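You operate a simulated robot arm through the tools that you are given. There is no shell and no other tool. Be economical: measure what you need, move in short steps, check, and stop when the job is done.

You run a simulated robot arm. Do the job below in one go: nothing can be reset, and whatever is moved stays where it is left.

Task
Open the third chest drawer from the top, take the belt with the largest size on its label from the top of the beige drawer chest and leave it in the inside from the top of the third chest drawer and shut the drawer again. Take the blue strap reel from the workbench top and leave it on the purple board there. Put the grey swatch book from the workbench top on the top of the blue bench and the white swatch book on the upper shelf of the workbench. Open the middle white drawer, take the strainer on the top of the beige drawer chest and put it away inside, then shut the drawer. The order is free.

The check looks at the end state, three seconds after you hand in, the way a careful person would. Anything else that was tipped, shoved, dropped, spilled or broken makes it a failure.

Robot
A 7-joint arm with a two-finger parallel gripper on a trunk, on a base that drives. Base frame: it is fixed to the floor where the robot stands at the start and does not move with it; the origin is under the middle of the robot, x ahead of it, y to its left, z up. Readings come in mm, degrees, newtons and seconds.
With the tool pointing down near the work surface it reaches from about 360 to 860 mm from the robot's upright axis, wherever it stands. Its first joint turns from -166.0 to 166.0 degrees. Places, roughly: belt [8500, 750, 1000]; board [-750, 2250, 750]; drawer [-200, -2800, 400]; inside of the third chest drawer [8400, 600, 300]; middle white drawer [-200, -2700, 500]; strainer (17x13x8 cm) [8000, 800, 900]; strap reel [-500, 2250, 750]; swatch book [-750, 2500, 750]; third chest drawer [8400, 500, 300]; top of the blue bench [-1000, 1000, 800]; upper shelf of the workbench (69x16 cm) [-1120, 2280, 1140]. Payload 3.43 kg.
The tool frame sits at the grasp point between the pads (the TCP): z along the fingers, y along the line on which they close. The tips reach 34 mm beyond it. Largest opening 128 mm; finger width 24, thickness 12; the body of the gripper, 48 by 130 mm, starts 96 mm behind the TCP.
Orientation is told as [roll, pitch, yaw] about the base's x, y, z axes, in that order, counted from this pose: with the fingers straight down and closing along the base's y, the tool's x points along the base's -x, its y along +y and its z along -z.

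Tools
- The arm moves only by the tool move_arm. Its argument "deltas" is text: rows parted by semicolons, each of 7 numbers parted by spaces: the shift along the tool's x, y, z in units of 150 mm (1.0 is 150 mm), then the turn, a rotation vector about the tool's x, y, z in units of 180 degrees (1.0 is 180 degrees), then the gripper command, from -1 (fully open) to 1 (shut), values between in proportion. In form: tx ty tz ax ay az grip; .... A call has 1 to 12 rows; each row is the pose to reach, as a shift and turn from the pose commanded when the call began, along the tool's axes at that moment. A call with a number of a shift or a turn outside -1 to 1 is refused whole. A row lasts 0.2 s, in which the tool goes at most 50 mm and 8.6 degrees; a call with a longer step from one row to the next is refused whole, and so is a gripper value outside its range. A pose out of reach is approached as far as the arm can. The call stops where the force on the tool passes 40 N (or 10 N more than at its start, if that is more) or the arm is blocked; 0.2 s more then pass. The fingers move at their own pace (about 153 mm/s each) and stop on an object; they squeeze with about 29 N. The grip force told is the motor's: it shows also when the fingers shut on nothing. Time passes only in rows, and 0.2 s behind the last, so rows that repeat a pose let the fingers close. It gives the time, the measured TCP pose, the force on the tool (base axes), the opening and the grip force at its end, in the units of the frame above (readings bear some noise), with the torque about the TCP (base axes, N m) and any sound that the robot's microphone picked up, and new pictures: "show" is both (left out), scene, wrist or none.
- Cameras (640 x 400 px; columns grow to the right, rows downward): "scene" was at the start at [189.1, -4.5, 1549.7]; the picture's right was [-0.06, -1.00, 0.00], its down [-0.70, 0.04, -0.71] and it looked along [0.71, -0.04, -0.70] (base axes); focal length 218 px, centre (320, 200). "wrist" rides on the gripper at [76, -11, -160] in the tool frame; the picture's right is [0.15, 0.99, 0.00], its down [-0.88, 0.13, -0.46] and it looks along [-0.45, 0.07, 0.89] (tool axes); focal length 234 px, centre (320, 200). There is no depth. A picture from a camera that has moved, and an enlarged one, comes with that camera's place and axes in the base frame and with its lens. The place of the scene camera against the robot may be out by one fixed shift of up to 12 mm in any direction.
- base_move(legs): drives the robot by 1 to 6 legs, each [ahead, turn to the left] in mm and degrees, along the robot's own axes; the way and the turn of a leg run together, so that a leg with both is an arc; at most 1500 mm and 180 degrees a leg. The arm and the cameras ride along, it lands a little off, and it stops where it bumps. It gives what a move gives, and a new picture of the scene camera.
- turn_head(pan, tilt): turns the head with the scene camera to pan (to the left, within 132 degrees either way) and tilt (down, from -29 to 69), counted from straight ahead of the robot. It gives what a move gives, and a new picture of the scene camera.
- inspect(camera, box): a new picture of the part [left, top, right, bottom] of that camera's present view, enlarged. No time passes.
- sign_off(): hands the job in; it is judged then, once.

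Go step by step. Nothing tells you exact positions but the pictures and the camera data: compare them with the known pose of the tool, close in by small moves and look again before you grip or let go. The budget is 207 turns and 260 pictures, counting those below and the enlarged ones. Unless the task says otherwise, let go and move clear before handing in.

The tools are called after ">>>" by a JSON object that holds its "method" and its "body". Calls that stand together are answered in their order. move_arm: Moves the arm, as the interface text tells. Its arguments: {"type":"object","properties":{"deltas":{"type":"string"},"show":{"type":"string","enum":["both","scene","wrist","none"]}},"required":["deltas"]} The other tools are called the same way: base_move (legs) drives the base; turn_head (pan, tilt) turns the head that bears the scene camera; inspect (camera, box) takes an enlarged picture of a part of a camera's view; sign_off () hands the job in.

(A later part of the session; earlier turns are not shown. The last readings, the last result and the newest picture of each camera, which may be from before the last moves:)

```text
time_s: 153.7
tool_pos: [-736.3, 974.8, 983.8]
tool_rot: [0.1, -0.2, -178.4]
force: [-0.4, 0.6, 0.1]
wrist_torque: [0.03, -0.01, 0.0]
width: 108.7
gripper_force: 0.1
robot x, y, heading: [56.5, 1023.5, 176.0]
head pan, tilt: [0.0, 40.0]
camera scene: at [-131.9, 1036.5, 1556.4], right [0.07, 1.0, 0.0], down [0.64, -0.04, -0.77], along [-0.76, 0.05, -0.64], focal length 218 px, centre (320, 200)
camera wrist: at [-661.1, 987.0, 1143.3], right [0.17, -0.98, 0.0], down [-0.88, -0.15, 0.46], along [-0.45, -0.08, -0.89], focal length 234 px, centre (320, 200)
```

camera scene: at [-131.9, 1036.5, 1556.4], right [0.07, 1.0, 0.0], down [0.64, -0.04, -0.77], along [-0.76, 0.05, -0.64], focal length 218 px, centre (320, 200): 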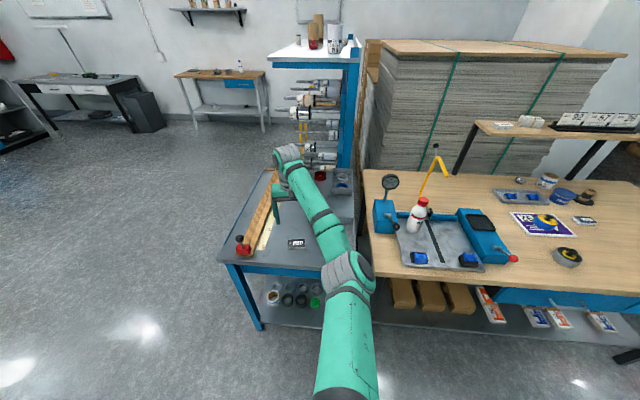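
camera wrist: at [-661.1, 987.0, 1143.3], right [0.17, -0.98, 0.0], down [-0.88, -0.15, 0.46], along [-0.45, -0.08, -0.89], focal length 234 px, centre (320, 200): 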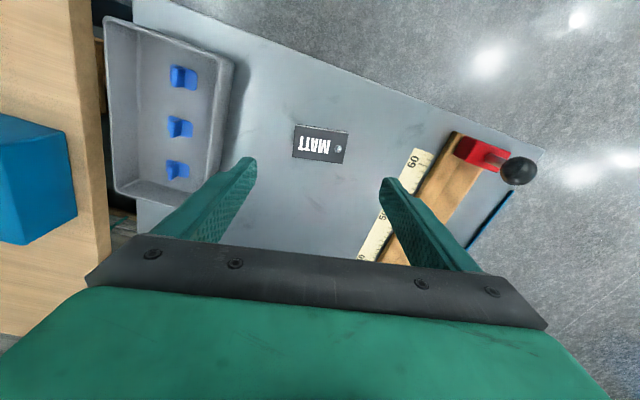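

All workbench items done. Next I'll open the middle white drawer (gripper free), so retract and drive there.

>>> {"method": "move_arm", "body": {"deltas": "0.2 0 -0.25 0 0 0 -1;0.4 0 -0.5 0 0 0 -1;0.6 0 -0.75 0 0 0 -1;0.8 0 -1 0 0 0 -1;1 0 -1 0 0 0 -1", "show": "none"}}

>>> {"method": "base_move", "body": {"legs": [[0, 89.3], [1300, 0], [1300, 0]]}}

>>> {"method": "turn_head", "body": {"pan": 0, "tilt": 40}}

```text
time_s: 154.9
tool_pos: [-585.3, 978.1, 1129.8]
tool_rot: [0.0, -0.1, -178.4]
force: [-1.1, 0.5, 0.4]
wrist_torque: [0.02, -0.01, -0.01]
width: 128.1
gripper_force: 0.0
robot x, y, heading: [56.4, 1024.2, 176.5]
head pan, tilt: [0.0, 40.0]
```

```text
time_s: 171.9
tool_pos: [-39.9, -2209.4, 1130.8]
tool_rot: [0.0, -0.4, -87.5]
force: [0.1, -0.5, 0.6]
wrist_torque: [-0.04, 0.0, 0.0]
width: 127.9
gripper_force: 0.0
robot x, y, heading: [-92.2, -1569.7, -92.9]
head pan, tilt: [0.0, 40.0]
camera scene: at [-101.3, -1759.4, 1556.4], right [-1.0, 0.05, 0.0], down [0.03, 0.64, -0.77], along [-0.04, -0.77, -0.64], focal length 218 px, centre (320, 200)
```

scene: 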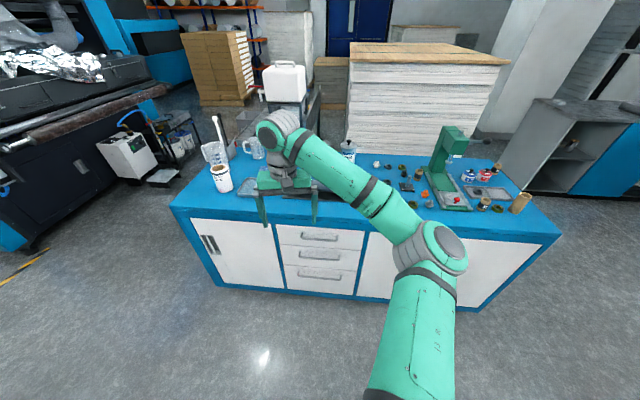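

```text
time_s: 172.5
tool_pos: [-39.0, -2209.8, 1131.1]
tool_rot: [0.0, -0.4, -87.6]
force: [-0.1, 0.3, 1.0]
wrist_torque: [-0.03, 0.02, 0.0]
width: 128.0
gripper_force: 0.0
robot x, y, heading: [-95.6, -1571.7, -92.9]
head pan, tilt: [0.0, 40.0]
camera scene: at [-101.3, -1759.4, 1556.4], right [-1.0, 0.05, 0.0], down [0.03, 0.64, -0.77], along [-0.04, -0.77, -0.64], focal length 218 px, centre (320, 200)
```

scene: 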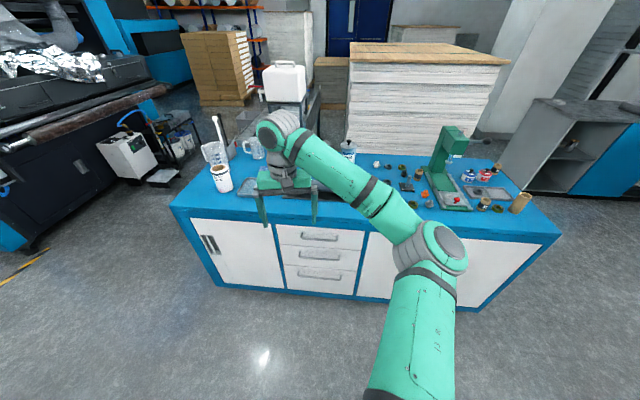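

>>> {"method": "inspect", "body": {"camera": "scene", "box": [260, 210, 388, 290]}}

```text
5.00 times, centred on (324, 250) of scene
camera zoom: at [-101.3, -1759.4, 1556.4], right [-1.0, 0.05, 0.0], down [0.03, 0.64, -0.77], along [-0.04, -0.77, -0.64], focal length 1090 px, centre (300, -50)
```

zoom: 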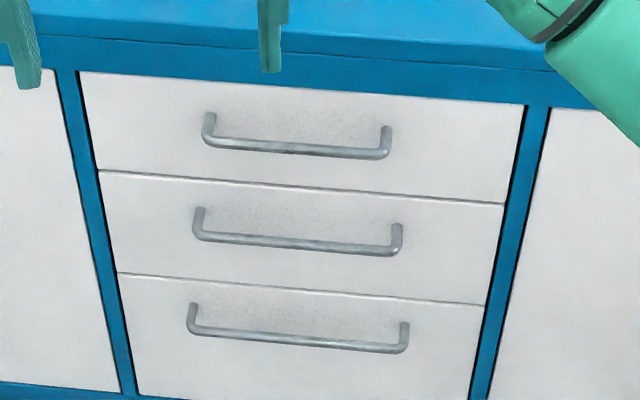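

Middle drawer handle: bar centre ≈(-137,-2495,511), the cabinet is rotated ~8.5°, so the pull direction is (0.148,0.989). Turning the base to face it and pitching the tool to horizontal.

>>> {"method": "base_move", "body": {"legs": [[0, -5.6]]}}

>>> {"method": "move_arm", "body": {"deltas": "0 0 0 0 -0.0455 0 -1;0 0 0 0 -0.091 0 -1;0 0 0 0 -0.1365 0 -1;0 0 0 0 -0.182 0 -1;0 0 0 0 -0.2275 0 -1;0 0 0 0 -0.273 0 -1;0 0 0 0 -0.3185 0 -1;0 0 0 0 -0.364 0 -1;0 0 0 0 -0.4095 0 -1;0 0 0 0 -0.455 0 -1;0 0 0 0 -0.5 0 -1", "show": "none"}}

>>> {"method": "move_arm", "body": {"deltas": "0 0 0 0 0 0.0455 -1;0 0 0 0 0 0.091 -1;0 0 0 0 0 0.1365 -1;0 0 0 0 0 0.182 -1;0 0 0 0 0 0.2275 -1;0 0 0 0 0 0.273 -1;0 0 0 0 0 0.3185 -1;0 0 0 0 0 0.364 -1;0 0 0 0 0 0.4095 -1;0 0 0 0 0 0.455 -1;0 0 0 0 0 0.5 -1", "show": "both"}}

```text
time_s: 173.4
tool_pos: [-101.7, -2212.6, 1131.4]
tool_rot: [0.0, -0.3, -93.2]
force: [-0.2, 0.5, 0.1]
wrist_torque: [0.05, 0.01, 0.0]
width: 127.9
gripper_force: 0.1
robot x, y, heading: [-93.2, -1567.5, -98.6]
head pan, tilt: [0.0, 40.0]
camera scene: at [-120.1, -1757.5, 1556.4], right [-0.99, 0.15, 0.0], down [0.1, 0.64, -0.77], along [-0.12, -0.76, -0.64], focal length 218 px, centre (320, 200)
```

scene: 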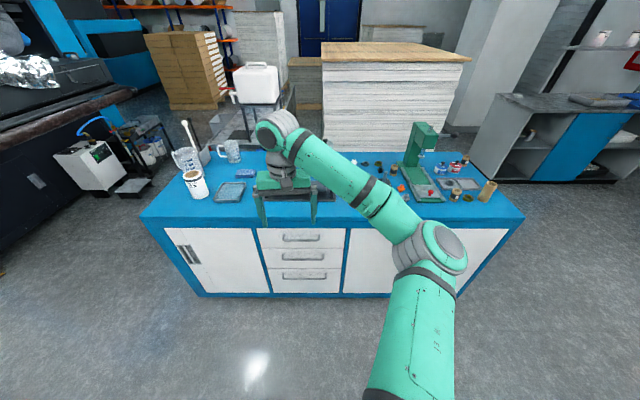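

```text
time_s: 175.8
tool_pos: [-102.5, -2211.3, 1130.8]
tool_rot: [-164.1, -89.7, 70.7]
force: [-0.1, 0.4, -0.1]
wrist_torque: [0.0, 0.04, -0.01]
width: 127.8
gripper_force: 0.0
robot x, y, heading: [-92.4, -1570.0, -98.5]
head pan, tilt: [0.0, 40.0]
```

```text
time_s: 178.2
tool_pos: [-101.7, -2213.1, 1129.2]
tool_rot: [90.2, 0.1, 176.9]
force: [-0.5, -0.2, 0.4]
wrist_torque: [0.01, -0.04, 0.0]
width: 128.0
gripper_force: 0.1
robot x, y, heading: [-94.5, -1569.1, -98.9]
head pan, tilt: [0.0, 40.0]
camera scene: at [-120.0, -1757.4, 1556.5], right [-0.99, 0.15, 0.0], down [0.1, 0.64, -0.77], along [-0.12, -0.76, -0.64], focal length 218 px, centre (320, 200)
camera wrist: at [-17.3, -2057.5, 1118.8], right [0.14, 0.0, 0.99], down [-0.85, 0.5, 0.13], along [-0.5, -0.86, 0.07], focal length 234 px, centre (320, 200)
```

scene: 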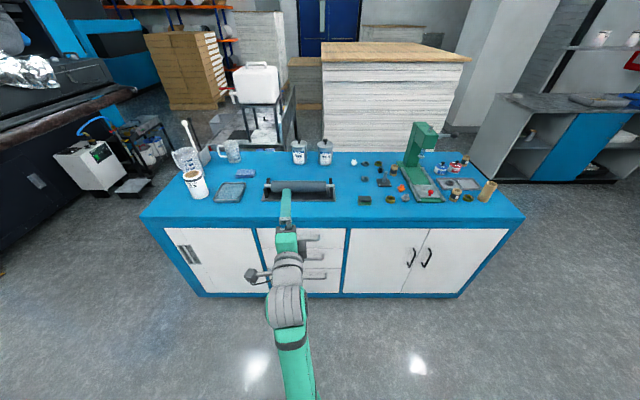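
wrist: 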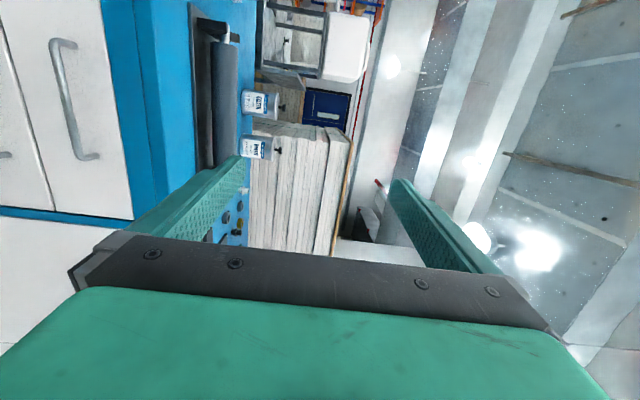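

Tool horizontal, fingers closing vertically. Aligning to the drawer normal and descending to handle height.

>>> {"method": "move_arm", "body": {"deltas": "0 -0.33 0 0 -0.0295 0 -1;0 -0.66 0 0 -0.0295 0 -1;0 -0.99 0 0 -0.0295 0 -1", "show": "none"}}

>>> {"method": "move_arm", "body": {"deltas": "0 -0.33 0 0 0 0 -1;0 -0.66 0 0 0 0 -1;0 -0.99 0 0 0 0 -1", "show": "none"}}

>>> {"method": "move_arm", "body": {"deltas": "0 -0.33 0 0 0 0 -1;0 -0.66 0 0 0 0 -1;0 -0.99 0 0 0 0 -1", "show": "none"}}

>>> {"method": "move_arm", "body": {"deltas": "0 -0.33 0 0 0 0 -1;0 -0.66 0 0 0 0 -1;0 -0.99 0 0 0 0 -1", "show": "both"}}

```text
time_s: 179.1
tool_pos: [-101.4, -2211.4, 979.8]
tool_rot: [90.3, 0.0, 171.6]
force: [-0.9, 0.6, 0.3]
wrist_torque: [-0.01, -0.04, -0.02]
width: 127.9
gripper_force: 0.1
robot x, y, heading: [-94.3, -1569.3, -98.7]
head pan, tilt: [0.0, 40.0]
```

```text
time_s: 179.8
tool_pos: [-103.7, -2213.6, 835.1]
tool_rot: [90.3, 0.1, 171.5]
force: [0.9, 0.3, 0.5]
wrist_torque: [-0.02, 0.01, -0.02]
width: 128.1
gripper_force: 0.1
robot x, y, heading: [-92.1, -1569.7, -98.8]
head pan, tilt: [0.0, 40.0]
```

```text
time_s: 180.7
tool_pos: [-103.8, -2212.6, 685.5]
tool_rot: [90.4, 0.0, 171.5]
force: [-0.2, -0.1, 0.8]
wrist_torque: [-0.02, -0.01, -0.03]
width: 128.0
gripper_force: 0.0
robot x, y, heading: [-95.0, -1568.8, -99.0]
head pan, tilt: [0.0, 40.0]
```

```text
time_s: 181.4
tool_pos: [-101.7, -2214.8, 537.2]
tool_rot: [90.4, -0.1, 171.5]
force: [-0.4, 0.0, -0.2]
wrist_torque: [0.01, 0.01, -0.03]
width: 128.1
gripper_force: 0.0
robot x, y, heading: [-94.6, -1567.9, -98.4]
head pan, tilt: [0.0, 40.0]
camera scene: at [-119.9, -1757.3, 1556.5], right [-0.99, 0.15, 0.0], down [0.1, 0.64, -0.77], along [-0.12, -0.76, -0.64], focal length 218 px, centre (320, 200)
camera wrist: at [-3.0, -2068.2, 524.6], right [0.15, -0.02, 0.99], down [-0.8, 0.58, 0.13], along [-0.58, -0.81, 0.07], focal length 234 px, centre (320, 200)
```

scene: 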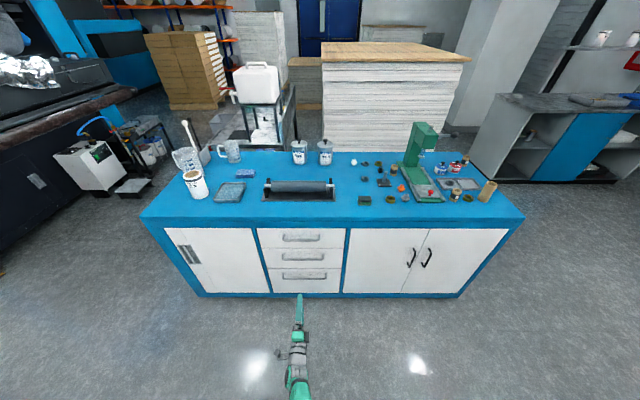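
wrist: 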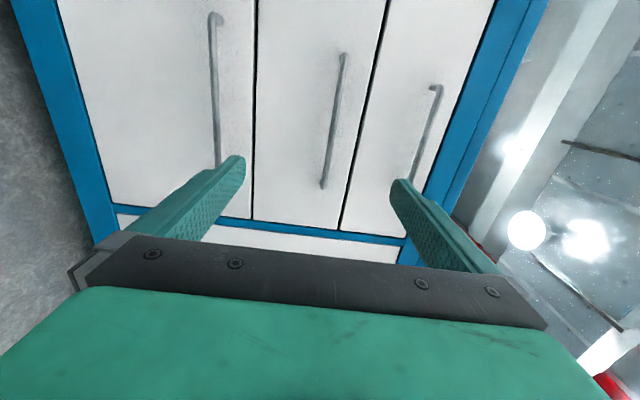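

Triangulated handle centre: (-135,-2463,558). Raising 21 mm and approaching.

>>> {"method": "move_arm", "body": {"deltas": "0 0.14 0.2 0 0 0 -1;0 0.14 0.5 0 0 0 -1;0 0.14 0.8 0 0 0 -1;0 0.14 1 0 0 0 -1", "show": "wrist"}}

```text
time_s: 182.4
tool_pos: [-122.3, -2341.4, 564.3]
tool_rot: [90.3, 0.0, 171.5]
force: [0.1, 0.2, 0.5]
wrist_torque: [0.0, 0.03, 0.03]
width: 127.9
gripper_force: 0.1
out of reach, approached as far as the arm can: row 4
robot x, y, heading: [-95.6, -1567.5, -98.5]
head pan, tilt: [0.0, 40.0]
camera wrist: at [-22.9, -2195.1, 552.7], right [0.14, -0.02, 0.99], down [-0.8, 0.58, 0.13], along [-0.58, -0.81, 0.07], focal length 234 px, centre (320, 200)
```

wrist: 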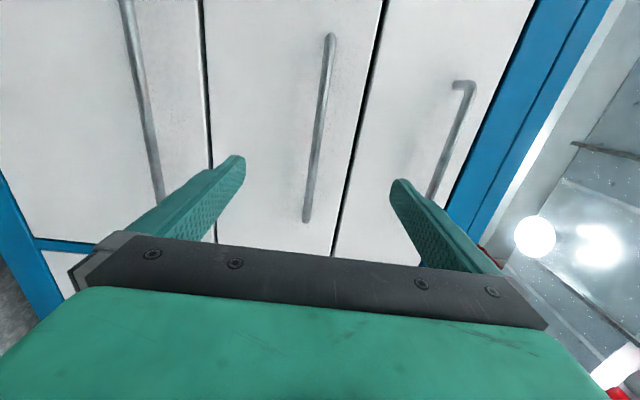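

Arm's horizontal reach is limited here; driving the base 85 mm forward.

>>> {"method": "base_move", "body": {"legs": [[85, 0]]}}

>>> {"method": "move_arm", "body": {"deltas": "0 -0.02 0 0 0 0 -1", "show": "wrist"}}

```text
time_s: 183.5
tool_pos: [-135.1, -2424.7, 564.1]
tool_rot: [90.4, 0.0, 171.4]
force: [-0.3, -1.5, 0.6]
wrist_torque: [0.0, 0.01, -0.02]
width: 128.0
gripper_force: 0.2
robot x, y, heading: [-107.8, -1650.6, -99.0]
head pan, tilt: [0.0, 40.0]
camera scene: at [-132.6, -1840.7, 1556.4], right [-0.99, 0.15, 0.0], down [0.1, 0.64, -0.77], along [-0.12, -0.76, -0.64], focal length 218 px, centre (320, 200)
```

scene: 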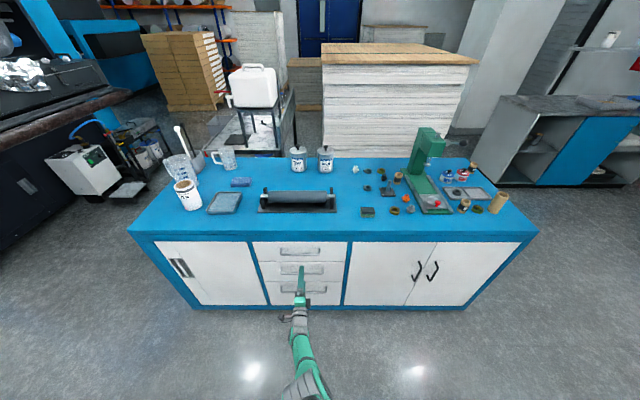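

```text
time_s: 183.9
tool_pos: [-133.0, -2424.4, 560.5]
tool_rot: [90.2, -0.1, 171.6]
force: [-0.4, -0.8, -1.0]
wrist_torque: [-0.01, 0.0, -0.01]
width: 128.0
gripper_force: 0.1
robot x, y, heading: [-106.1, -1653.5, -99.0]
head pan, tilt: [0.0, 40.0]
camera wrist: at [-35.5, -2277.7, 549.2], right [0.15, -0.02, 0.99], down [-0.8, 0.58, 0.13], along [-0.58, -0.81, 0.07], focal length 234 px, centre (320, 200)
```

wrist: 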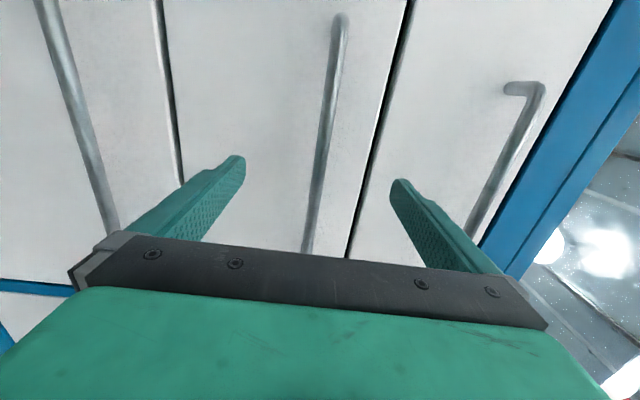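

>>> {"method": "base_move", "body": {"legs": [[28, 0]]}}

>>> {"method": "move_arm", "body": {"deltas": "0 0 0 0 0 0 -1", "show": "wrist"}}

```text
time_s: 184.8
tool_pos: [-138.1, -2453.4, 561.0]
tool_rot: [90.3, -0.1, 171.5]
force: [-0.4, -0.2, 0.3]
wrist_torque: [-0.01, -0.01, 0.03]
width: 127.8
gripper_force: 0.0
robot x, y, heading: [-110.0, -1681.0, -98.7]
head pan, tilt: [0.0, 40.0]
camera scene: at [-136.9, -1868.8, 1556.4], right [-0.99, 0.15, 0.0], down [0.1, 0.64, -0.77], along [-0.12, -0.76, -0.64], focal length 218 px, centre (320, 200)
```

scene: 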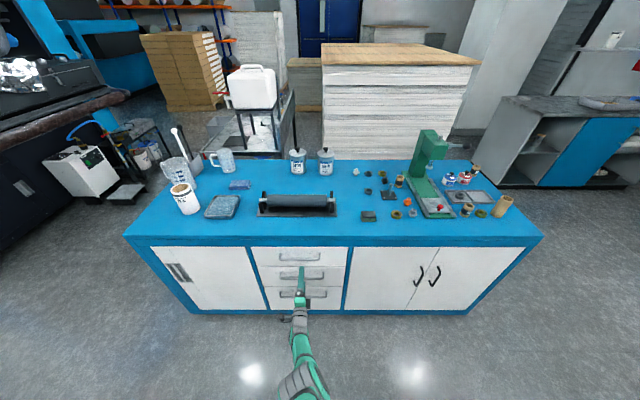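

```text
time_s: 185.2
tool_pos: [-139.6, -2452.1, 560.4]
tool_rot: [90.2, 0.0, 171.6]
force: [0.0, -0.3, -0.1]
wrist_torque: [0.02, 0.01, -0.01]
width: 127.5
gripper_force: 0.0
robot x, y, heading: [-116.5, -1679.7, -98.7]
head pan, tilt: [0.0, 40.0]
camera wrist: at [-40.0, -2306.1, 549.4], right [0.15, -0.02, 0.99], down [-0.8, 0.58, 0.13], along [-0.58, -0.81, 0.07], focal length 234 px, centre (320, 200)
```

wrist: 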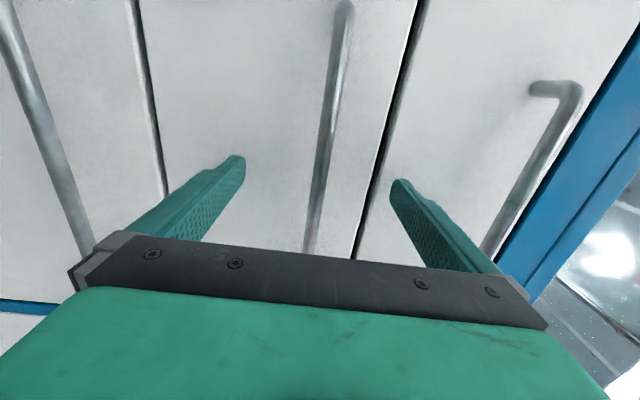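

Bar lies between the fingers. Closing.

>>> {"method": "move_arm", "body": {"deltas": "0 0 0 0 0 0 1;0 0 0 0 0 0 1;0 0 0 0 0 0 1;0 0 0 0 0 0 1;0 0 0 0 0 0 1", "show": "wrist"}}

```text
time_s: 186.3
tool_pos: [-138.9, -2451.7, 558.6]
tool_rot: [90.0, 0.0, 171.5]
force: [3.7, -1.5, -16.8]
wrist_torque: [0.11, -0.02, 0.29]
width: 11.9
gripper_force: 44.5
robot x, y, heading: [-116.4, -1680.5, -98.9]
head pan, tilt: [0.0, 40.0]
camera wrist: at [-40.1, -2305.4, 548.2], right [0.15, -0.02, 0.99], down [-0.8, 0.58, 0.13], along [-0.58, -0.81, 0.07], focal length 234 px, centre (320, 200)
```

wrist: 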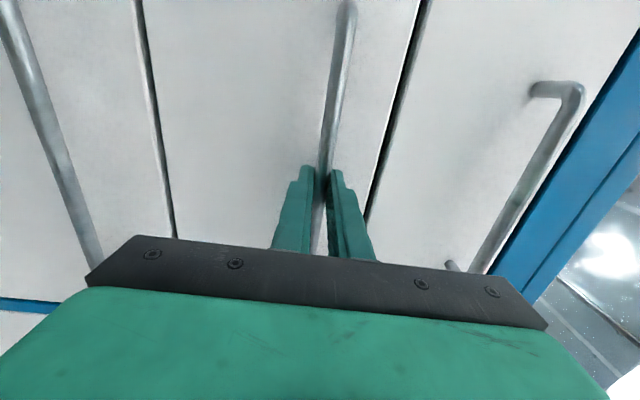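

Bar gripped (12 mm). Pulling straight out by 150 mm with the arm.

>>> {"method": "move_arm", "body": {"deltas": "0 -0.01 -0.1 0 0 0 1;0 -0.01 -0.2 0 0 0 1;0 -0.01 -0.35 0 0 0 1;0 -0.01 -0.5 0 0 0 1;0 -0.01 -0.65 0 0 0 1;0 -0.01 -0.8 0 0 0 1;0 -0.01 -1 0 0 0 1", "show": "both"}}

```text
time_s: 187.9
tool_pos: [-115.3, -2303.2, 559.8]
tool_rot: [90.3, 0.0, 171.6]
force: [7.3, -2.4, -1.5]
wrist_torque: [-0.06, -0.01, -1.3]
width: 11.6
gripper_force: 44.9
robot x, y, heading: [-113.7, -1677.6, -98.8]
head pan, tilt: [0.0, 40.0]
camera scene: at [-136.8, -1869.0, 1556.4], right [-0.99, 0.15, 0.0], down [0.1, 0.64, -0.77], along [-0.12, -0.76, -0.64], focal length 218 px, centre (320, 200)
camera wrist: at [-17.4, -2156.8, 547.3], right [0.15, -0.02, 0.99], down [-0.8, 0.58, 0.13], along [-0.58, -0.81, 0.07], focal length 234 px, centre (320, 200)
```

scene: 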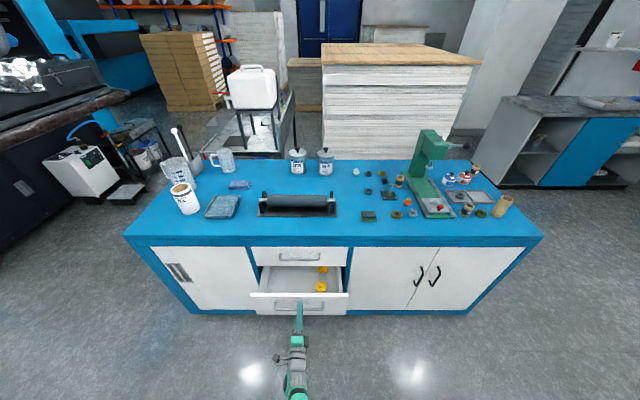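
wrist: 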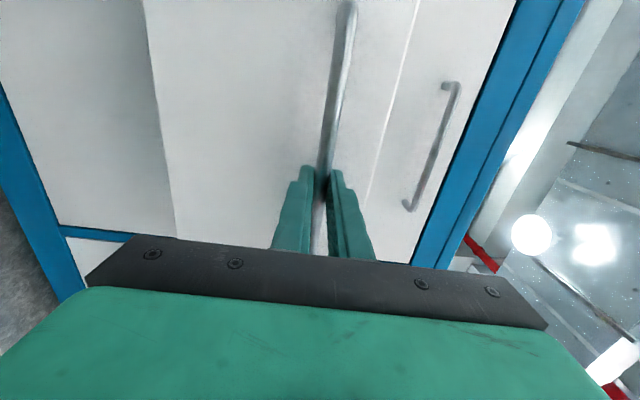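

Opens well. Pulling another 150 mm by backing the base.

>>> {"method": "base_move", "body": {"legs": [[-150, 0]]}}

```text
time_s: 189.3
tool_pos: [-91.9, -2148.7, 559.6]
tool_rot: [90.3, 0.0, 171.6]
force: [14.1, -1.5, 10.4]
wrist_torque: [-0.11, 0.04, 0.44]
width: 11.5
gripper_force: 45.3
robot x, y, heading: [-88.3, -1529.5, -98.4]
head pan, tilt: [0.0, 40.0]
camera scene: at [-113.1, -1714.6, 1556.5], right [-0.99, 0.15, 0.0], down [0.1, 0.64, -0.77], along [-0.12, -0.76, -0.64], focal length 218 px, centre (320, 200)
```

scene: 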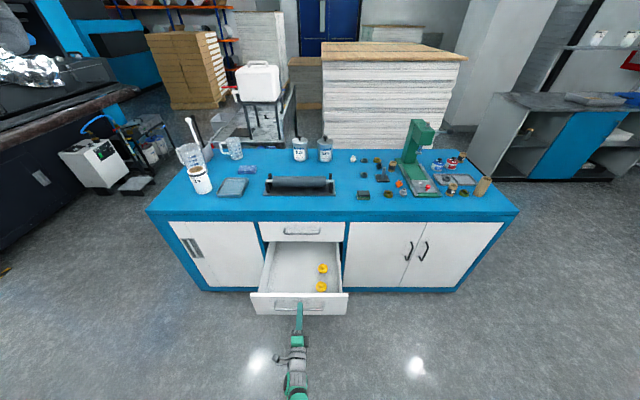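

Drawer open 300 mm with two yellow items on its right side, plenty of room on the left. Releasing the handle and backing off.

>>> {"method": "move_arm", "body": {"deltas": "0 0 0 0 0 0 0.6;0 0 0 0 0 0 0;0 0 0 0 0 0 -0.3;0 0 0 0 0 0 -0.3", "show": "none"}}

>>> {"method": "base_move", "body": {"legs": [[-250, 0]]}}

>>> {"method": "inspect", "body": {"camera": "scene", "box": [240, 200, 400, 300]}}

```text
time_s: 190.3
tool_pos: [-92.0, -2149.1, 558.5]
tool_rot: [90.3, 0.1, 171.6]
force: [0.4, 0.0, -0.5]
wrist_torque: [-0.02, -0.03, 0.02]
width: 83.5
gripper_force: 0.0
robot x, y, heading: [-93.2, -1527.1, -98.5]
head pan, tilt: [0.0, 40.0]
```

```text
time_s: 192.2
tool_pos: [-54.2, -1899.5, 559.5]
tool_rot: [90.3, 0.0, 171.7]
force: [-0.1, -0.1, -0.6]
wrist_torque: [0.01, 0.01, 0.02]
width: 83.5
gripper_force: 0.1
robot x, y, heading: [-49.9, -1273.3, -98.5]
head pan, tilt: [0.0, 40.0]
camera scene: at [-75.4, -1465.4, 1556.5], right [-0.99, 0.15, 0.0], down [0.1, 0.64, -0.77], along [-0.11, -0.76, -0.64], focal length 218 px, centre (320, 200)
```

scene: 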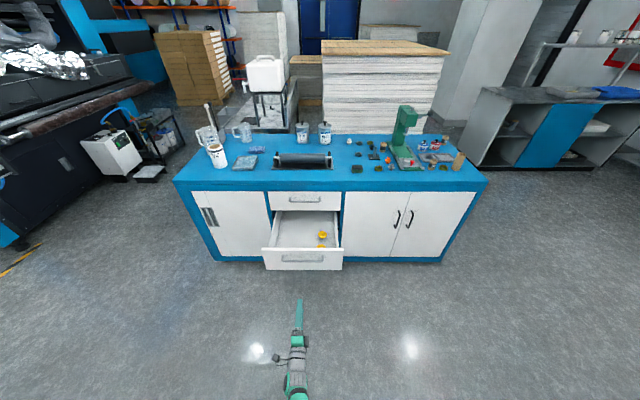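

```text
4.00 times, centred on (320, 250) of scene
camera zoom: at [-75.4, -1465.4, 1556.5], right [-0.99, 0.15, 0.0], down [0.1, 0.64, -0.77], along [-0.11, -0.76, -0.64], focal length 872 px, centre (320, 0)
```

zoom: 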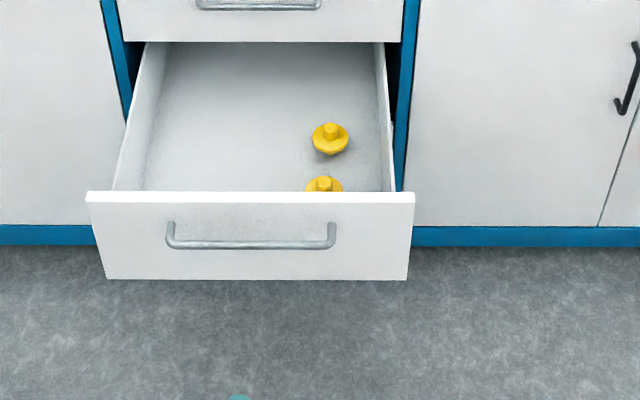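

Now back to tool-down posture with the arm raised for travel.

>>> {"method": "move_arm", "body": {"deltas": "0 0.33 0 0 0 0 -0.3;0 0.66 0 0 0 0 -0.3;0 0.99 0 0 0 0 -0.3", "show": "none"}}

>>> {"method": "move_arm", "body": {"deltas": "0 0.33 0 0 0 0 -0.3;0 0.66 0 0 0 0 -0.3;0 0.99 0 0 0 0 -0.3", "show": "none"}}

>>> {"method": "move_arm", "body": {"deltas": "0 0.33 0 0 0 0 -0.3;0 0.66 0 0 0 0 -0.3;0 0.99 0 0 0 0 -0.3", "show": "none"}}

>>> {"method": "move_arm", "body": {"deltas": "0 0 0 0 0 -0.0455 -1;0 0 0 0 0 -0.091 -1;0 0 0 0 0 -0.1365 -1;0 0 0 0 0 -0.182 -1;0 0 0 0 0 -0.2275 -1;0 0 0 0 0 -0.273 -1;0 0 0 0 0 -0.3185 -1;0 0 0 0 0 -0.364 -1;0 0 0 0 0 -0.4095 -1;0 0 0 0 0 -0.455 -1;0 0 0 0 0 -0.5 -1", "show": "none"}}

>>> {"method": "move_arm", "body": {"deltas": "0 0 0 0 0.0455 0 -1;0 0 0 0 0.091 0 -1;0 0 0 0 0.1365 0 -1;0 0 0 0 0.182 0 -1;0 0 0 0 0.2275 0 -1;0 0 0 0 0.273 0 -1;0 0 0 0 0.3185 0 -1;0 0 0 0 0.364 0 -1;0 0 0 0 0.4095 0 -1;0 0 0 0 0.455 0 -1;0 0 0 0 0.5 0 -1", "show": "none"}}

>>> {"method": "turn_head", "body": {"pan": 98, "tilt": 12}}

```text
time_s: 193.0
tool_pos: [-52.3, -1896.5, 708.1]
tool_rot: [90.3, -0.1, 171.8]
force: [1.3, -0.1, 1.1]
wrist_torque: [0.02, 0.0, 0.0]
width: 83.4
gripper_force: 0.1
robot x, y, heading: [-48.3, -1277.0, -98.5]
head pan, tilt: [0.0, 40.0]
```

```text
time_s: 193.8
tool_pos: [-51.5, -1898.1, 855.3]
tool_rot: [90.2, 0.1, 171.7]
force: [-0.2, -0.4, -0.2]
wrist_torque: [0.04, 0.0, 0.01]
width: 83.1
gripper_force: 0.1
robot x, y, heading: [-51.1, -1280.8, -98.6]
head pan, tilt: [0.0, 40.0]
```

```text
time_s: 194.6
tool_pos: [-52.7, -1895.3, 1005.4]
tool_rot: [90.2, 0.0, 171.6]
force: [0.4, -0.2, -0.7]
wrist_torque: [0.01, 0.02, -0.03]
width: 83.3
gripper_force: 0.1
robot x, y, heading: [-51.3, -1277.1, -98.5]
head pan, tilt: [0.0, 40.0]
```

```text
time_s: 197.0
tool_pos: [-53.4, -1896.3, 1005.4]
tool_rot: [-154.7, -89.6, 56.5]
force: [0.1, 0.3, -0.4]
wrist_torque: [0.0, 0.0, 0.02]
width: 127.9
gripper_force: 0.1
robot x, y, heading: [-48.5, -1279.5, -98.6]
head pan, tilt: [0.0, 40.0]
```

```text
time_s: 199.4
tool_pos: [-53.0, -1900.2, 1009.9]
tool_rot: [-0.2, -43.3, -98.5]
force: [0.0, 0.4, -1.1]
wrist_torque: [-0.02, -0.03, 0.0]
width: 127.7
gripper_force: 0.0
out of reach, approached as far as the arm can: row 6, 7, 8, 9, 10, 11
robot x, y, heading: [-50.9, -1276.7, -98.5]
head pan, tilt: [0.0, 40.0]
```

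```text
time_s: 201.1
tool_pos: [-54.5, -1900.3, 1010.0]
tool_rot: [-0.2, -43.3, -98.4]
force: [0.9, -0.5, -0.4]
wrist_torque: [-0.01, 0.0, 0.0]
width: 128.3
gripper_force: 0.1
robot x, y, heading: [-46.6, -1275.7, -98.7]
head pan, tilt: [98.0, 12.0]
camera scene: at [30.5, -1382.4, 1600.9], right [-0.01, -1.0, 0.0], down [-0.21, 0.0, -0.98], along [0.98, -0.01, -0.21], focal length 218 px, centre (320, 200)
```

scene: 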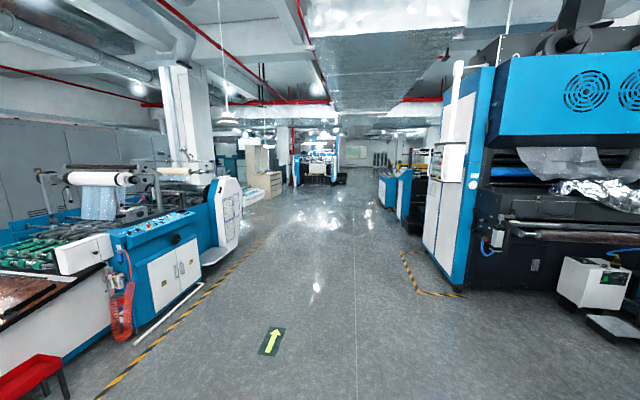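

>>> {"method": "inspect", "body": {"camera": "scene", "box": [200, 120, 360, 220]}}

```text
4.00 times, centred on (280, 170) of scene
camera zoom: at [30.5, -1382.4, 1600.9], right [-0.01, -1.0, 0.0], down [-0.21, 0.0, -0.98], along [0.98, -0.01, -0.21], focal length 872 px, centre (480, 320)
```

zoom: 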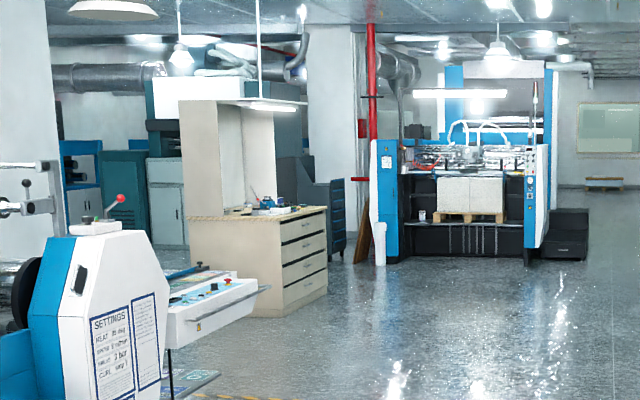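

The beige chest is far ahead with drawers facing the aisle (−y). Driving down the aisle.

>>> {"method": "base_move", "body": {"legs": [[0, 98.6], [1500, 0], [1500, 0], [1500, 0], [1500, 0]]}}

>>> {"method": "turn_head", "body": {"pan": 35, "tilt": 20}}

```text
time_s: 234.3
tool_pos: [6553.7, -1250.3, 1011.0]
tool_rot: [-0.1, -43.4, 1.2]
force: [-0.3, -0.4, 0.0]
wrist_torque: [0.02, 0.0, 0.01]
width: 128.0
gripper_force: 0.0
robot x, y, heading: [5940.8, -1347.1, 0.8]
head pan, tilt: [98.0, 12.0]
camera scene: at [6031.4, -1255.1, 1600.9], right [0.99, 0.16, 0.0], down [0.03, -0.21, -0.98], along [-0.15, 0.97, -0.21], focal length 218 px, centre (320, 200)
```

scene: 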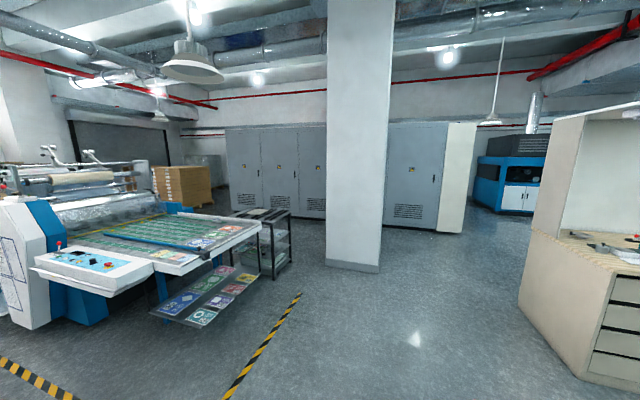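

```text
time_s: 235.6
tool_pos: [6552.7, -1251.3, 1010.9]
tool_rot: [-0.1, -43.3, 1.3]
force: [-0.3, -0.3, 0.4]
wrist_torque: [0.0, -0.03, -0.01]
width: 128.1
gripper_force: 0.1
robot x, y, heading: [5937.7, -1348.6, 0.8]
head pan, tilt: [35.0, 20.0]
camera scene: at [6121.2, -1292.5, 1587.9], right [0.59, -0.81, 0.0], down [-0.28, -0.2, -0.94], along [0.76, 0.55, -0.34], focal length 218 px, centre (320, 200)
```

scene: 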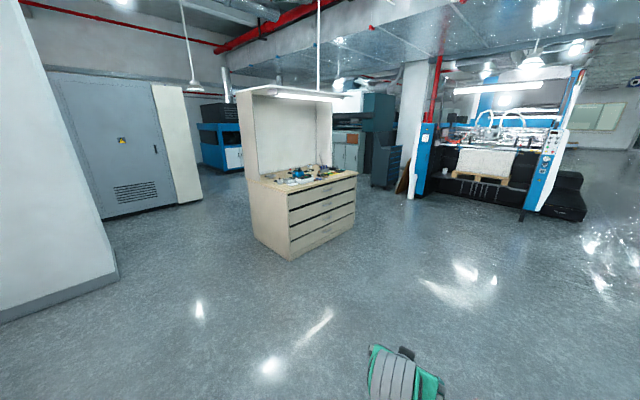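

Chest front runs from (7718,315) to (8967,80), facing direction (-0.185,-0.983). Driving in front of it.

>>> {"method": "base_move", "body": {"legs": [[0, 14.2], [1150, 0], [1150, 0], [0, 64.3]]}}

>>> {"method": "turn_head", "body": {"pan": 0, "tilt": 30}}

```text
time_s: 251.0
tool_pos: [8224.6, -145.1, 1011.2]
tool_rot: [-0.2, -43.4, 77.0]
force: [-0.3, -0.4, 0.0]
wrist_torque: [0.03, -0.04, -0.03]
width: 128.2
gripper_force: 0.1
robot x, y, heading: [8172.7, -763.9, 76.9]
head pan, tilt: [35.0, 20.0]
camera scene: at [8162.6, -577.5, 1587.9], right [0.93, 0.37, 0.0], down [0.13, -0.32, -0.94], along [-0.35, 0.87, -0.34], focal length 218 px, centre (320, 200)
```

scene: 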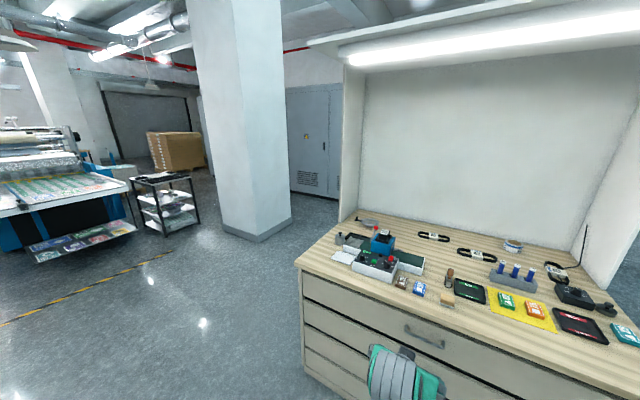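

```text
time_s: 252.0
tool_pos: [8224.1, -145.3, 1011.0]
tool_rot: [-0.1, -43.3, 77.1]
force: [-0.4, -0.1, -0.4]
wrist_torque: [-0.02, 0.01, 0.01]
width: 128.1
gripper_force: 0.1
robot x, y, heading: [8172.7, -764.7, 77.0]
head pan, tilt: [0.0, 30.0]
camera scene: at [8217.8, -575.7, 1571.8], right [0.97, -0.22, 0.0], down [-0.11, -0.49, -0.87], along [0.19, 0.84, -0.5], focal length 218 px, centre (320, 200)
```

scene: 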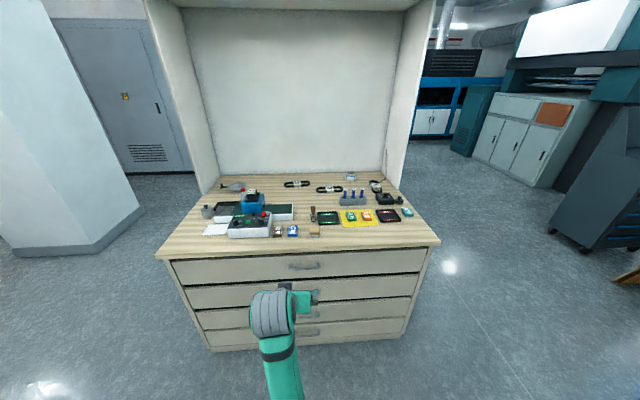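

>>> {"method": "inspect", "body": {"camera": "scene", "box": [200, 165, 320, 240]}}

>>> {"method": "inspect", "body": {"camera": "scene", "box": [300, 165, 420, 240]}}

>>> {"method": "inspect", "body": {"camera": "scene", "box": [150, 235, 450, 355]}}

```text
5.33 times, centred on (260, 202) of scene
camera zoom: at [8217.8, -575.7, 1571.8], right [0.97, -0.22, 0.0], down [-0.11, -0.49, -0.87], along [0.19, 0.84, -0.5], focal length 1162 px, centre (640, 187)
```

zoom: 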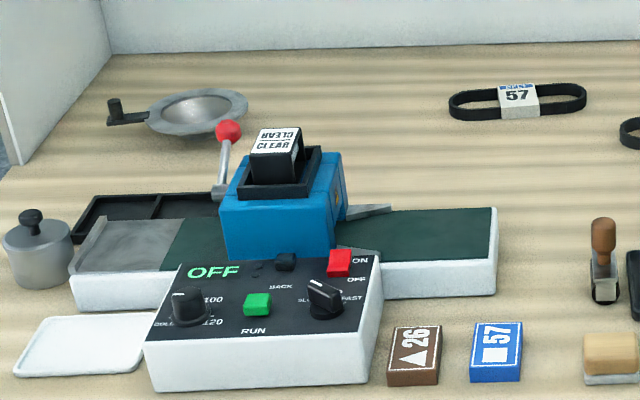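

```text
5.33 times, centred on (360, 202) of scene
camera zoom: at [8217.8, -575.7, 1571.8], right [0.97, -0.22, 0.0], down [-0.11, -0.49, -0.87], along [0.19, 0.84, -0.5], focal length 1162 px, centre (107, 187)
```

zoom: 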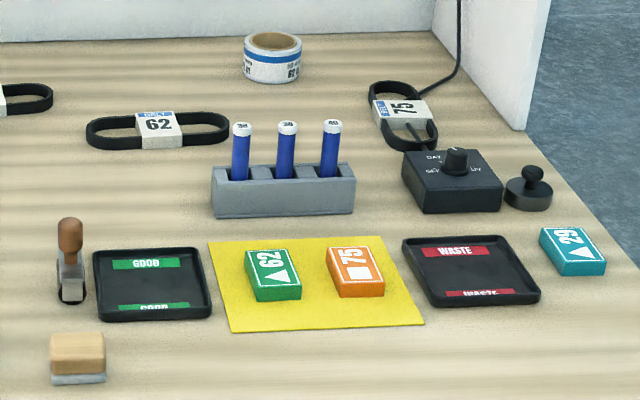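

```text
2.13 times, centred on (300, 295) of scene
camera zoom: at [8217.8, -575.7, 1571.8], right [0.97, -0.22, 0.0], down [-0.11, -0.49, -0.87], along [0.19, 0.84, -0.5], focal length 465 px, centre (363, -3)
```

zoom: 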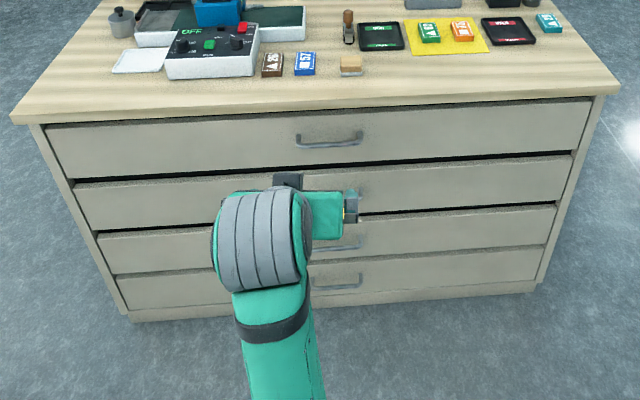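

Belts are 57, 62 and 75; the 75 lies at the back right. The strainer is at the back left. I'll move first to the belt (no drawer open yet, since I must stand close), raising the arm first.

>>> {"method": "move_arm", "body": {"deltas": "-0.22 0 -0.24 0 0 0 -1;-0.45 0 -0.48 0 0 0 -1;-0.68 0 -0.72 0 0 0 -1", "show": "none"}}

>>> {"method": "base_move", "body": {"legs": [[0, -88], [430, 0], [0, 90]]}}

>>> {"method": "turn_head", "body": {"pan": 0, "tilt": 30}}

```text
time_s: 252.8
tool_pos: [8223.7, -143.1, 1159.0]
tool_rot: [-0.1, -43.2, 77.0]
force: [-0.4, -0.3, -0.2]
wrist_torque: [-0.04, -0.09, -0.1]
width: 127.8
gripper_force: 0.0
robot x, y, heading: [8173.4, -767.4, 77.1]
head pan, tilt: [0.0, 30.0]
```

```text
time_s: 263.9
tool_pos: [8605.5, -214.8, 1158.6]
tool_rot: [-0.1, -43.4, 80.0]
force: [-0.5, 0.0, 0.3]
wrist_torque: [-0.01, 0.0, 0.01]
width: 128.2
gripper_force: 0.0
robot x, y, heading: [8583.3, -837.6, 79.9]
head pan, tilt: [0.0, 30.0]
camera scene: at [8620.3, -647.3, 1571.8], right [0.98, -0.17, 0.0], down [-0.09, -0.49, -0.87], along [0.15, 0.85, -0.5], focal length 218 px, centre (320, 200)
```

scene: 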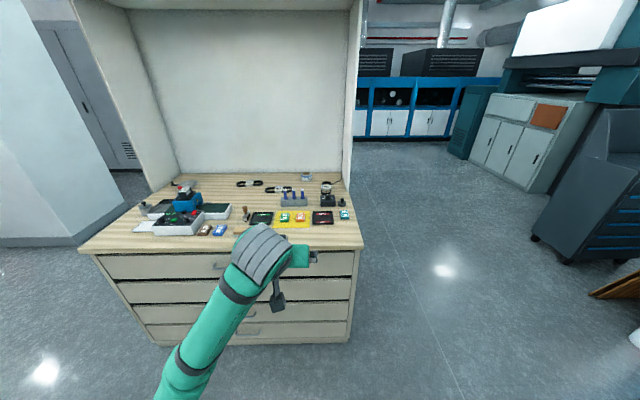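

```text
time_s: 264.5
tool_pos: [8604.2, -216.0, 1159.0]
tool_rot: [-0.2, -43.4, 80.0]
force: [-0.3, 0.6, 0.1]
wrist_torque: [0.01, -0.01, 0.02]
width: 128.1
gripper_force: 0.0
robot x, y, heading: [8583.2, -841.7, 80.0]
head pan, tilt: [0.0, 30.0]
camera scene: at [8620.3, -647.3, 1571.8], right [0.98, -0.17, 0.0], down [-0.09, -0.49, -0.87], along [0.15, 0.85, -0.5], focal length 218 px, centre (320, 200)
```

scene: 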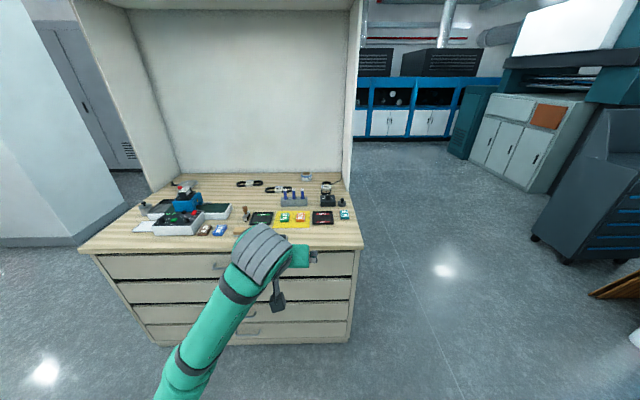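

>>> {"method": "inspect", "body": {"camera": "scene", "box": [230, 165, 370, 252]}}

>>> {"method": "inspect", "body": {"camera": "scene", "box": [290, 165, 360, 209]}}

```text
4.57 times, centred on (300, 208) of scene
camera zoom: at [8620.3, -647.3, 1571.8], right [0.98, -0.17, 0.0], down [-0.09, -0.49, -0.87], along [0.15, 0.85, -0.5], focal length 996 px, centre (411, 161)
```

zoom: 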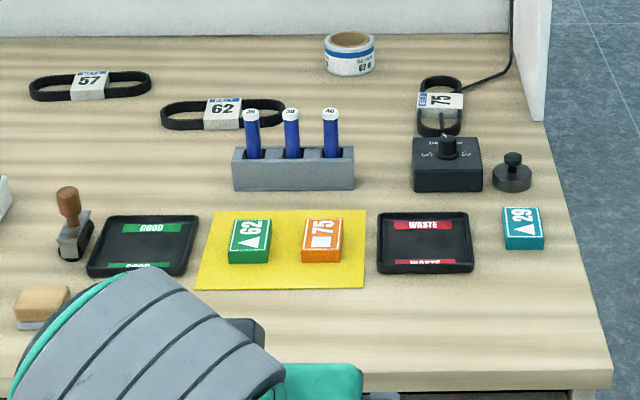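

```text
9.09 times, centred on (325, 187) of scene
camera zoom: at [8620.3, -647.3, 1571.8], right [0.98, -0.17, 0.0], down [-0.09, -0.49, -0.87], along [0.15, 0.85, -0.5], focal length 1981 px, centre (274, 318)
```

zoom: 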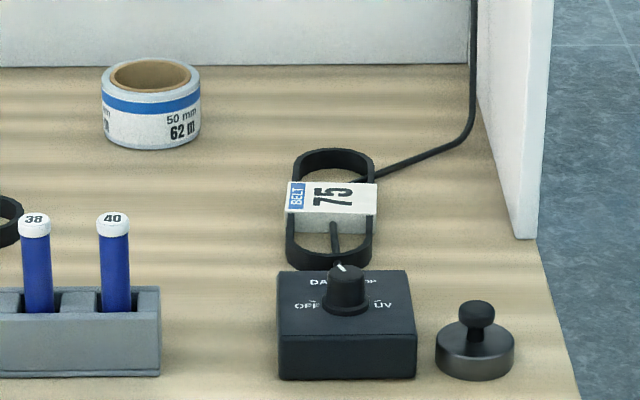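

Belt 75 label triangulated at ≈(8895,657), top z≈907; chest top z≈875. Driving forward to reach it.

>>> {"method": "base_move", "body": {"legs": [[500, -0.7]]}}

>>> {"method": "base_move", "body": {"legs": [[135, 0]]}}

>>> {"method": "move_arm", "body": {"deltas": "0 0 0 0 0.038 0 -1;0 0 0 0 0.076 0 -1", "show": "both"}}

```text
time_s: 267.5
tool_pos: [8709.1, 273.0, 1159.7]
tool_rot: [-0.1, -43.3, 78.8]
force: [-0.3, 0.2, 0.5]
wrist_torque: [0.0, -0.01, -0.01]
width: 128.4
gripper_force: 0.0
robot x, y, heading: [8673.9, -349.5, 78.9]
head pan, tilt: [0.0, 30.0]
camera scene: at [8715.9, -158.9, 1571.8], right [0.98, -0.19, 0.0], down [-0.1, -0.49, -0.87], along [0.17, 0.85, -0.5], focal length 218 px, centre (320, 200)
```

scene: 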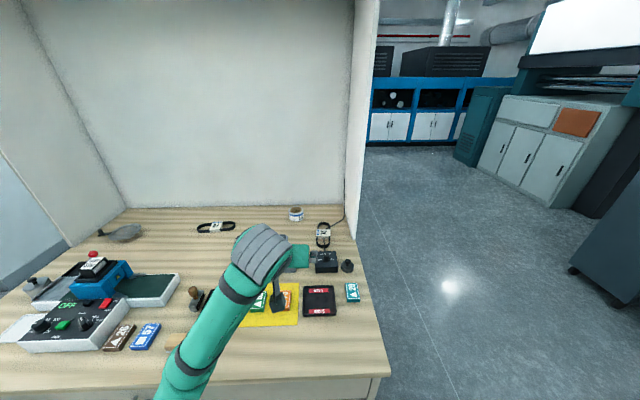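

```text
time_s: 268.8
tool_pos: [8734.6, 402.1, 1159.6]
tool_rot: [-0.1, -43.5, 78.9]
force: [0.5, -0.3, 0.4]
wrist_torque: [0.04, -0.03, 0.01]
width: 128.0
gripper_force: 0.2
robot x, y, heading: [8703.9, -222.9, 78.7]
head pan, tilt: [0.0, 30.0]
camera scene: at [8741.2, -29.7, 1571.8], right [0.98, -0.19, 0.0], down [-0.1, -0.49, -0.87], along [0.17, 0.85, -0.5], focal length 218 px, centre (320, 200)
```

scene: 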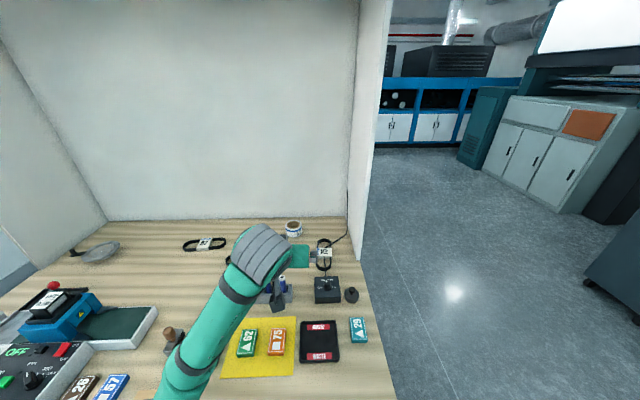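

```text
time_s: 269.4
tool_pos: [8732.7, 403.5, 1159.5]
tool_rot: [0.0, -29.6, 79.0]
force: [-0.3, -0.3, 0.1]
wrist_torque: [0.01, 0.01, 0.02]
width: 128.2
gripper_force: 0.0
robot x, y, heading: [8698.7, -219.8, 78.6]
head pan, tilt: [0.0, 30.0]
camera scene: at [8741.2, -29.8, 1571.8], right [0.98, -0.19, 0.0], down [-0.1, -0.49, -0.87], along [0.17, 0.85, -0.5], focal length 218 px, centre (320, 200)
camera wrist: at [8716.6, 258.1, 1261.0], right [-0.99, 0.07, -0.07], down [-0.02, 0.56, 0.83], along [0.1, 0.83, -0.55], focal length 234 px, centre (320, 200)
```

scene: 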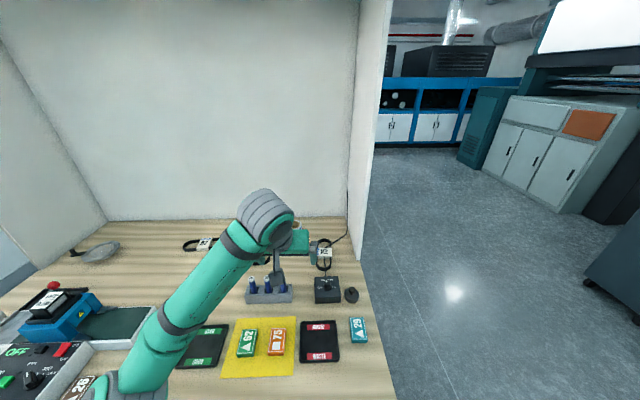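
wrist: 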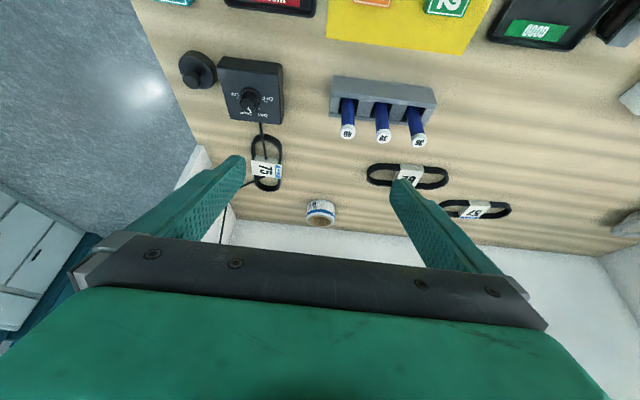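

Belt confirmed at ≈(8898,657). Approaching above it in two stages.

>>> {"method": "move_arm", "body": {"deltas": "-0.18 -0.18 0.18 0 0 0 -1;-0.37 -0.37 0.36 0 0 0 -1;-0.55 -0.55 0.54 0 0 0 -1;-0.738 -0.73 0.726 0 0 0 -1", "show": "none"}}

>>> {"method": "move_arm", "body": {"deltas": "-0.1 0 0.27 0 0 0 -1;-0.2 0 0.54 0 0 0 -1;-0.298 0 0.83 0 0 0 -1", "show": "both"}}

```text
time_s: 270.4
tool_pos: [8868.7, 529.9, 1119.0]
tool_rot: [-0.1, -29.7, 78.9]
force: [-1.2, 0.1, 0.8]
wrist_torque: [0.0, -0.07, -0.06]
width: 127.8
gripper_force: 0.2
robot x, y, heading: [8698.9, -216.7, 78.6]
head pan, tilt: [0.0, 30.0]
```

```text
time_s: 271.2
tool_pos: [8889.7, 626.1, 1032.3]
tool_rot: [-0.1, -29.8, 78.8]
force: [0.2, -0.1, -0.1]
wrist_torque: [0.0, 0.0, -0.03]
width: 127.7
gripper_force: 0.2
robot x, y, heading: [8701.4, -220.7, 78.8]
head pan, tilt: [0.0, 30.0]
camera scene: at [8741.1, -30.0, 1571.8], right [0.98, -0.19, 0.0], down [-0.1, -0.49, -0.87], along [0.17, 0.85, -0.5], focal length 218 px, centre (320, 200)
camera wrist: at [8872.6, 481.2, 1134.4], right [-0.99, 0.07, -0.07], down [-0.02, 0.55, 0.83], along [0.1, 0.83, -0.55], focal length 234 px, centre (320, 200)
```

scene: 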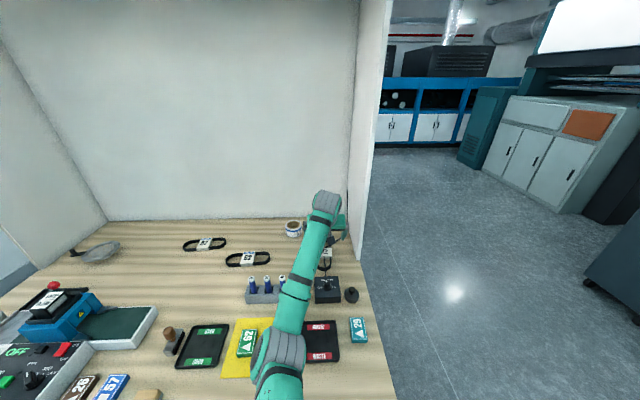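
wrist: 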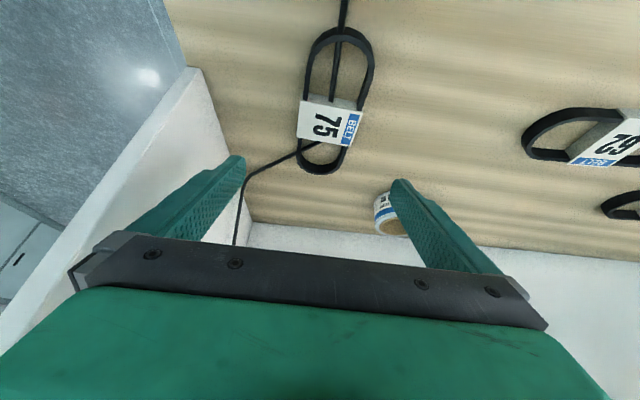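

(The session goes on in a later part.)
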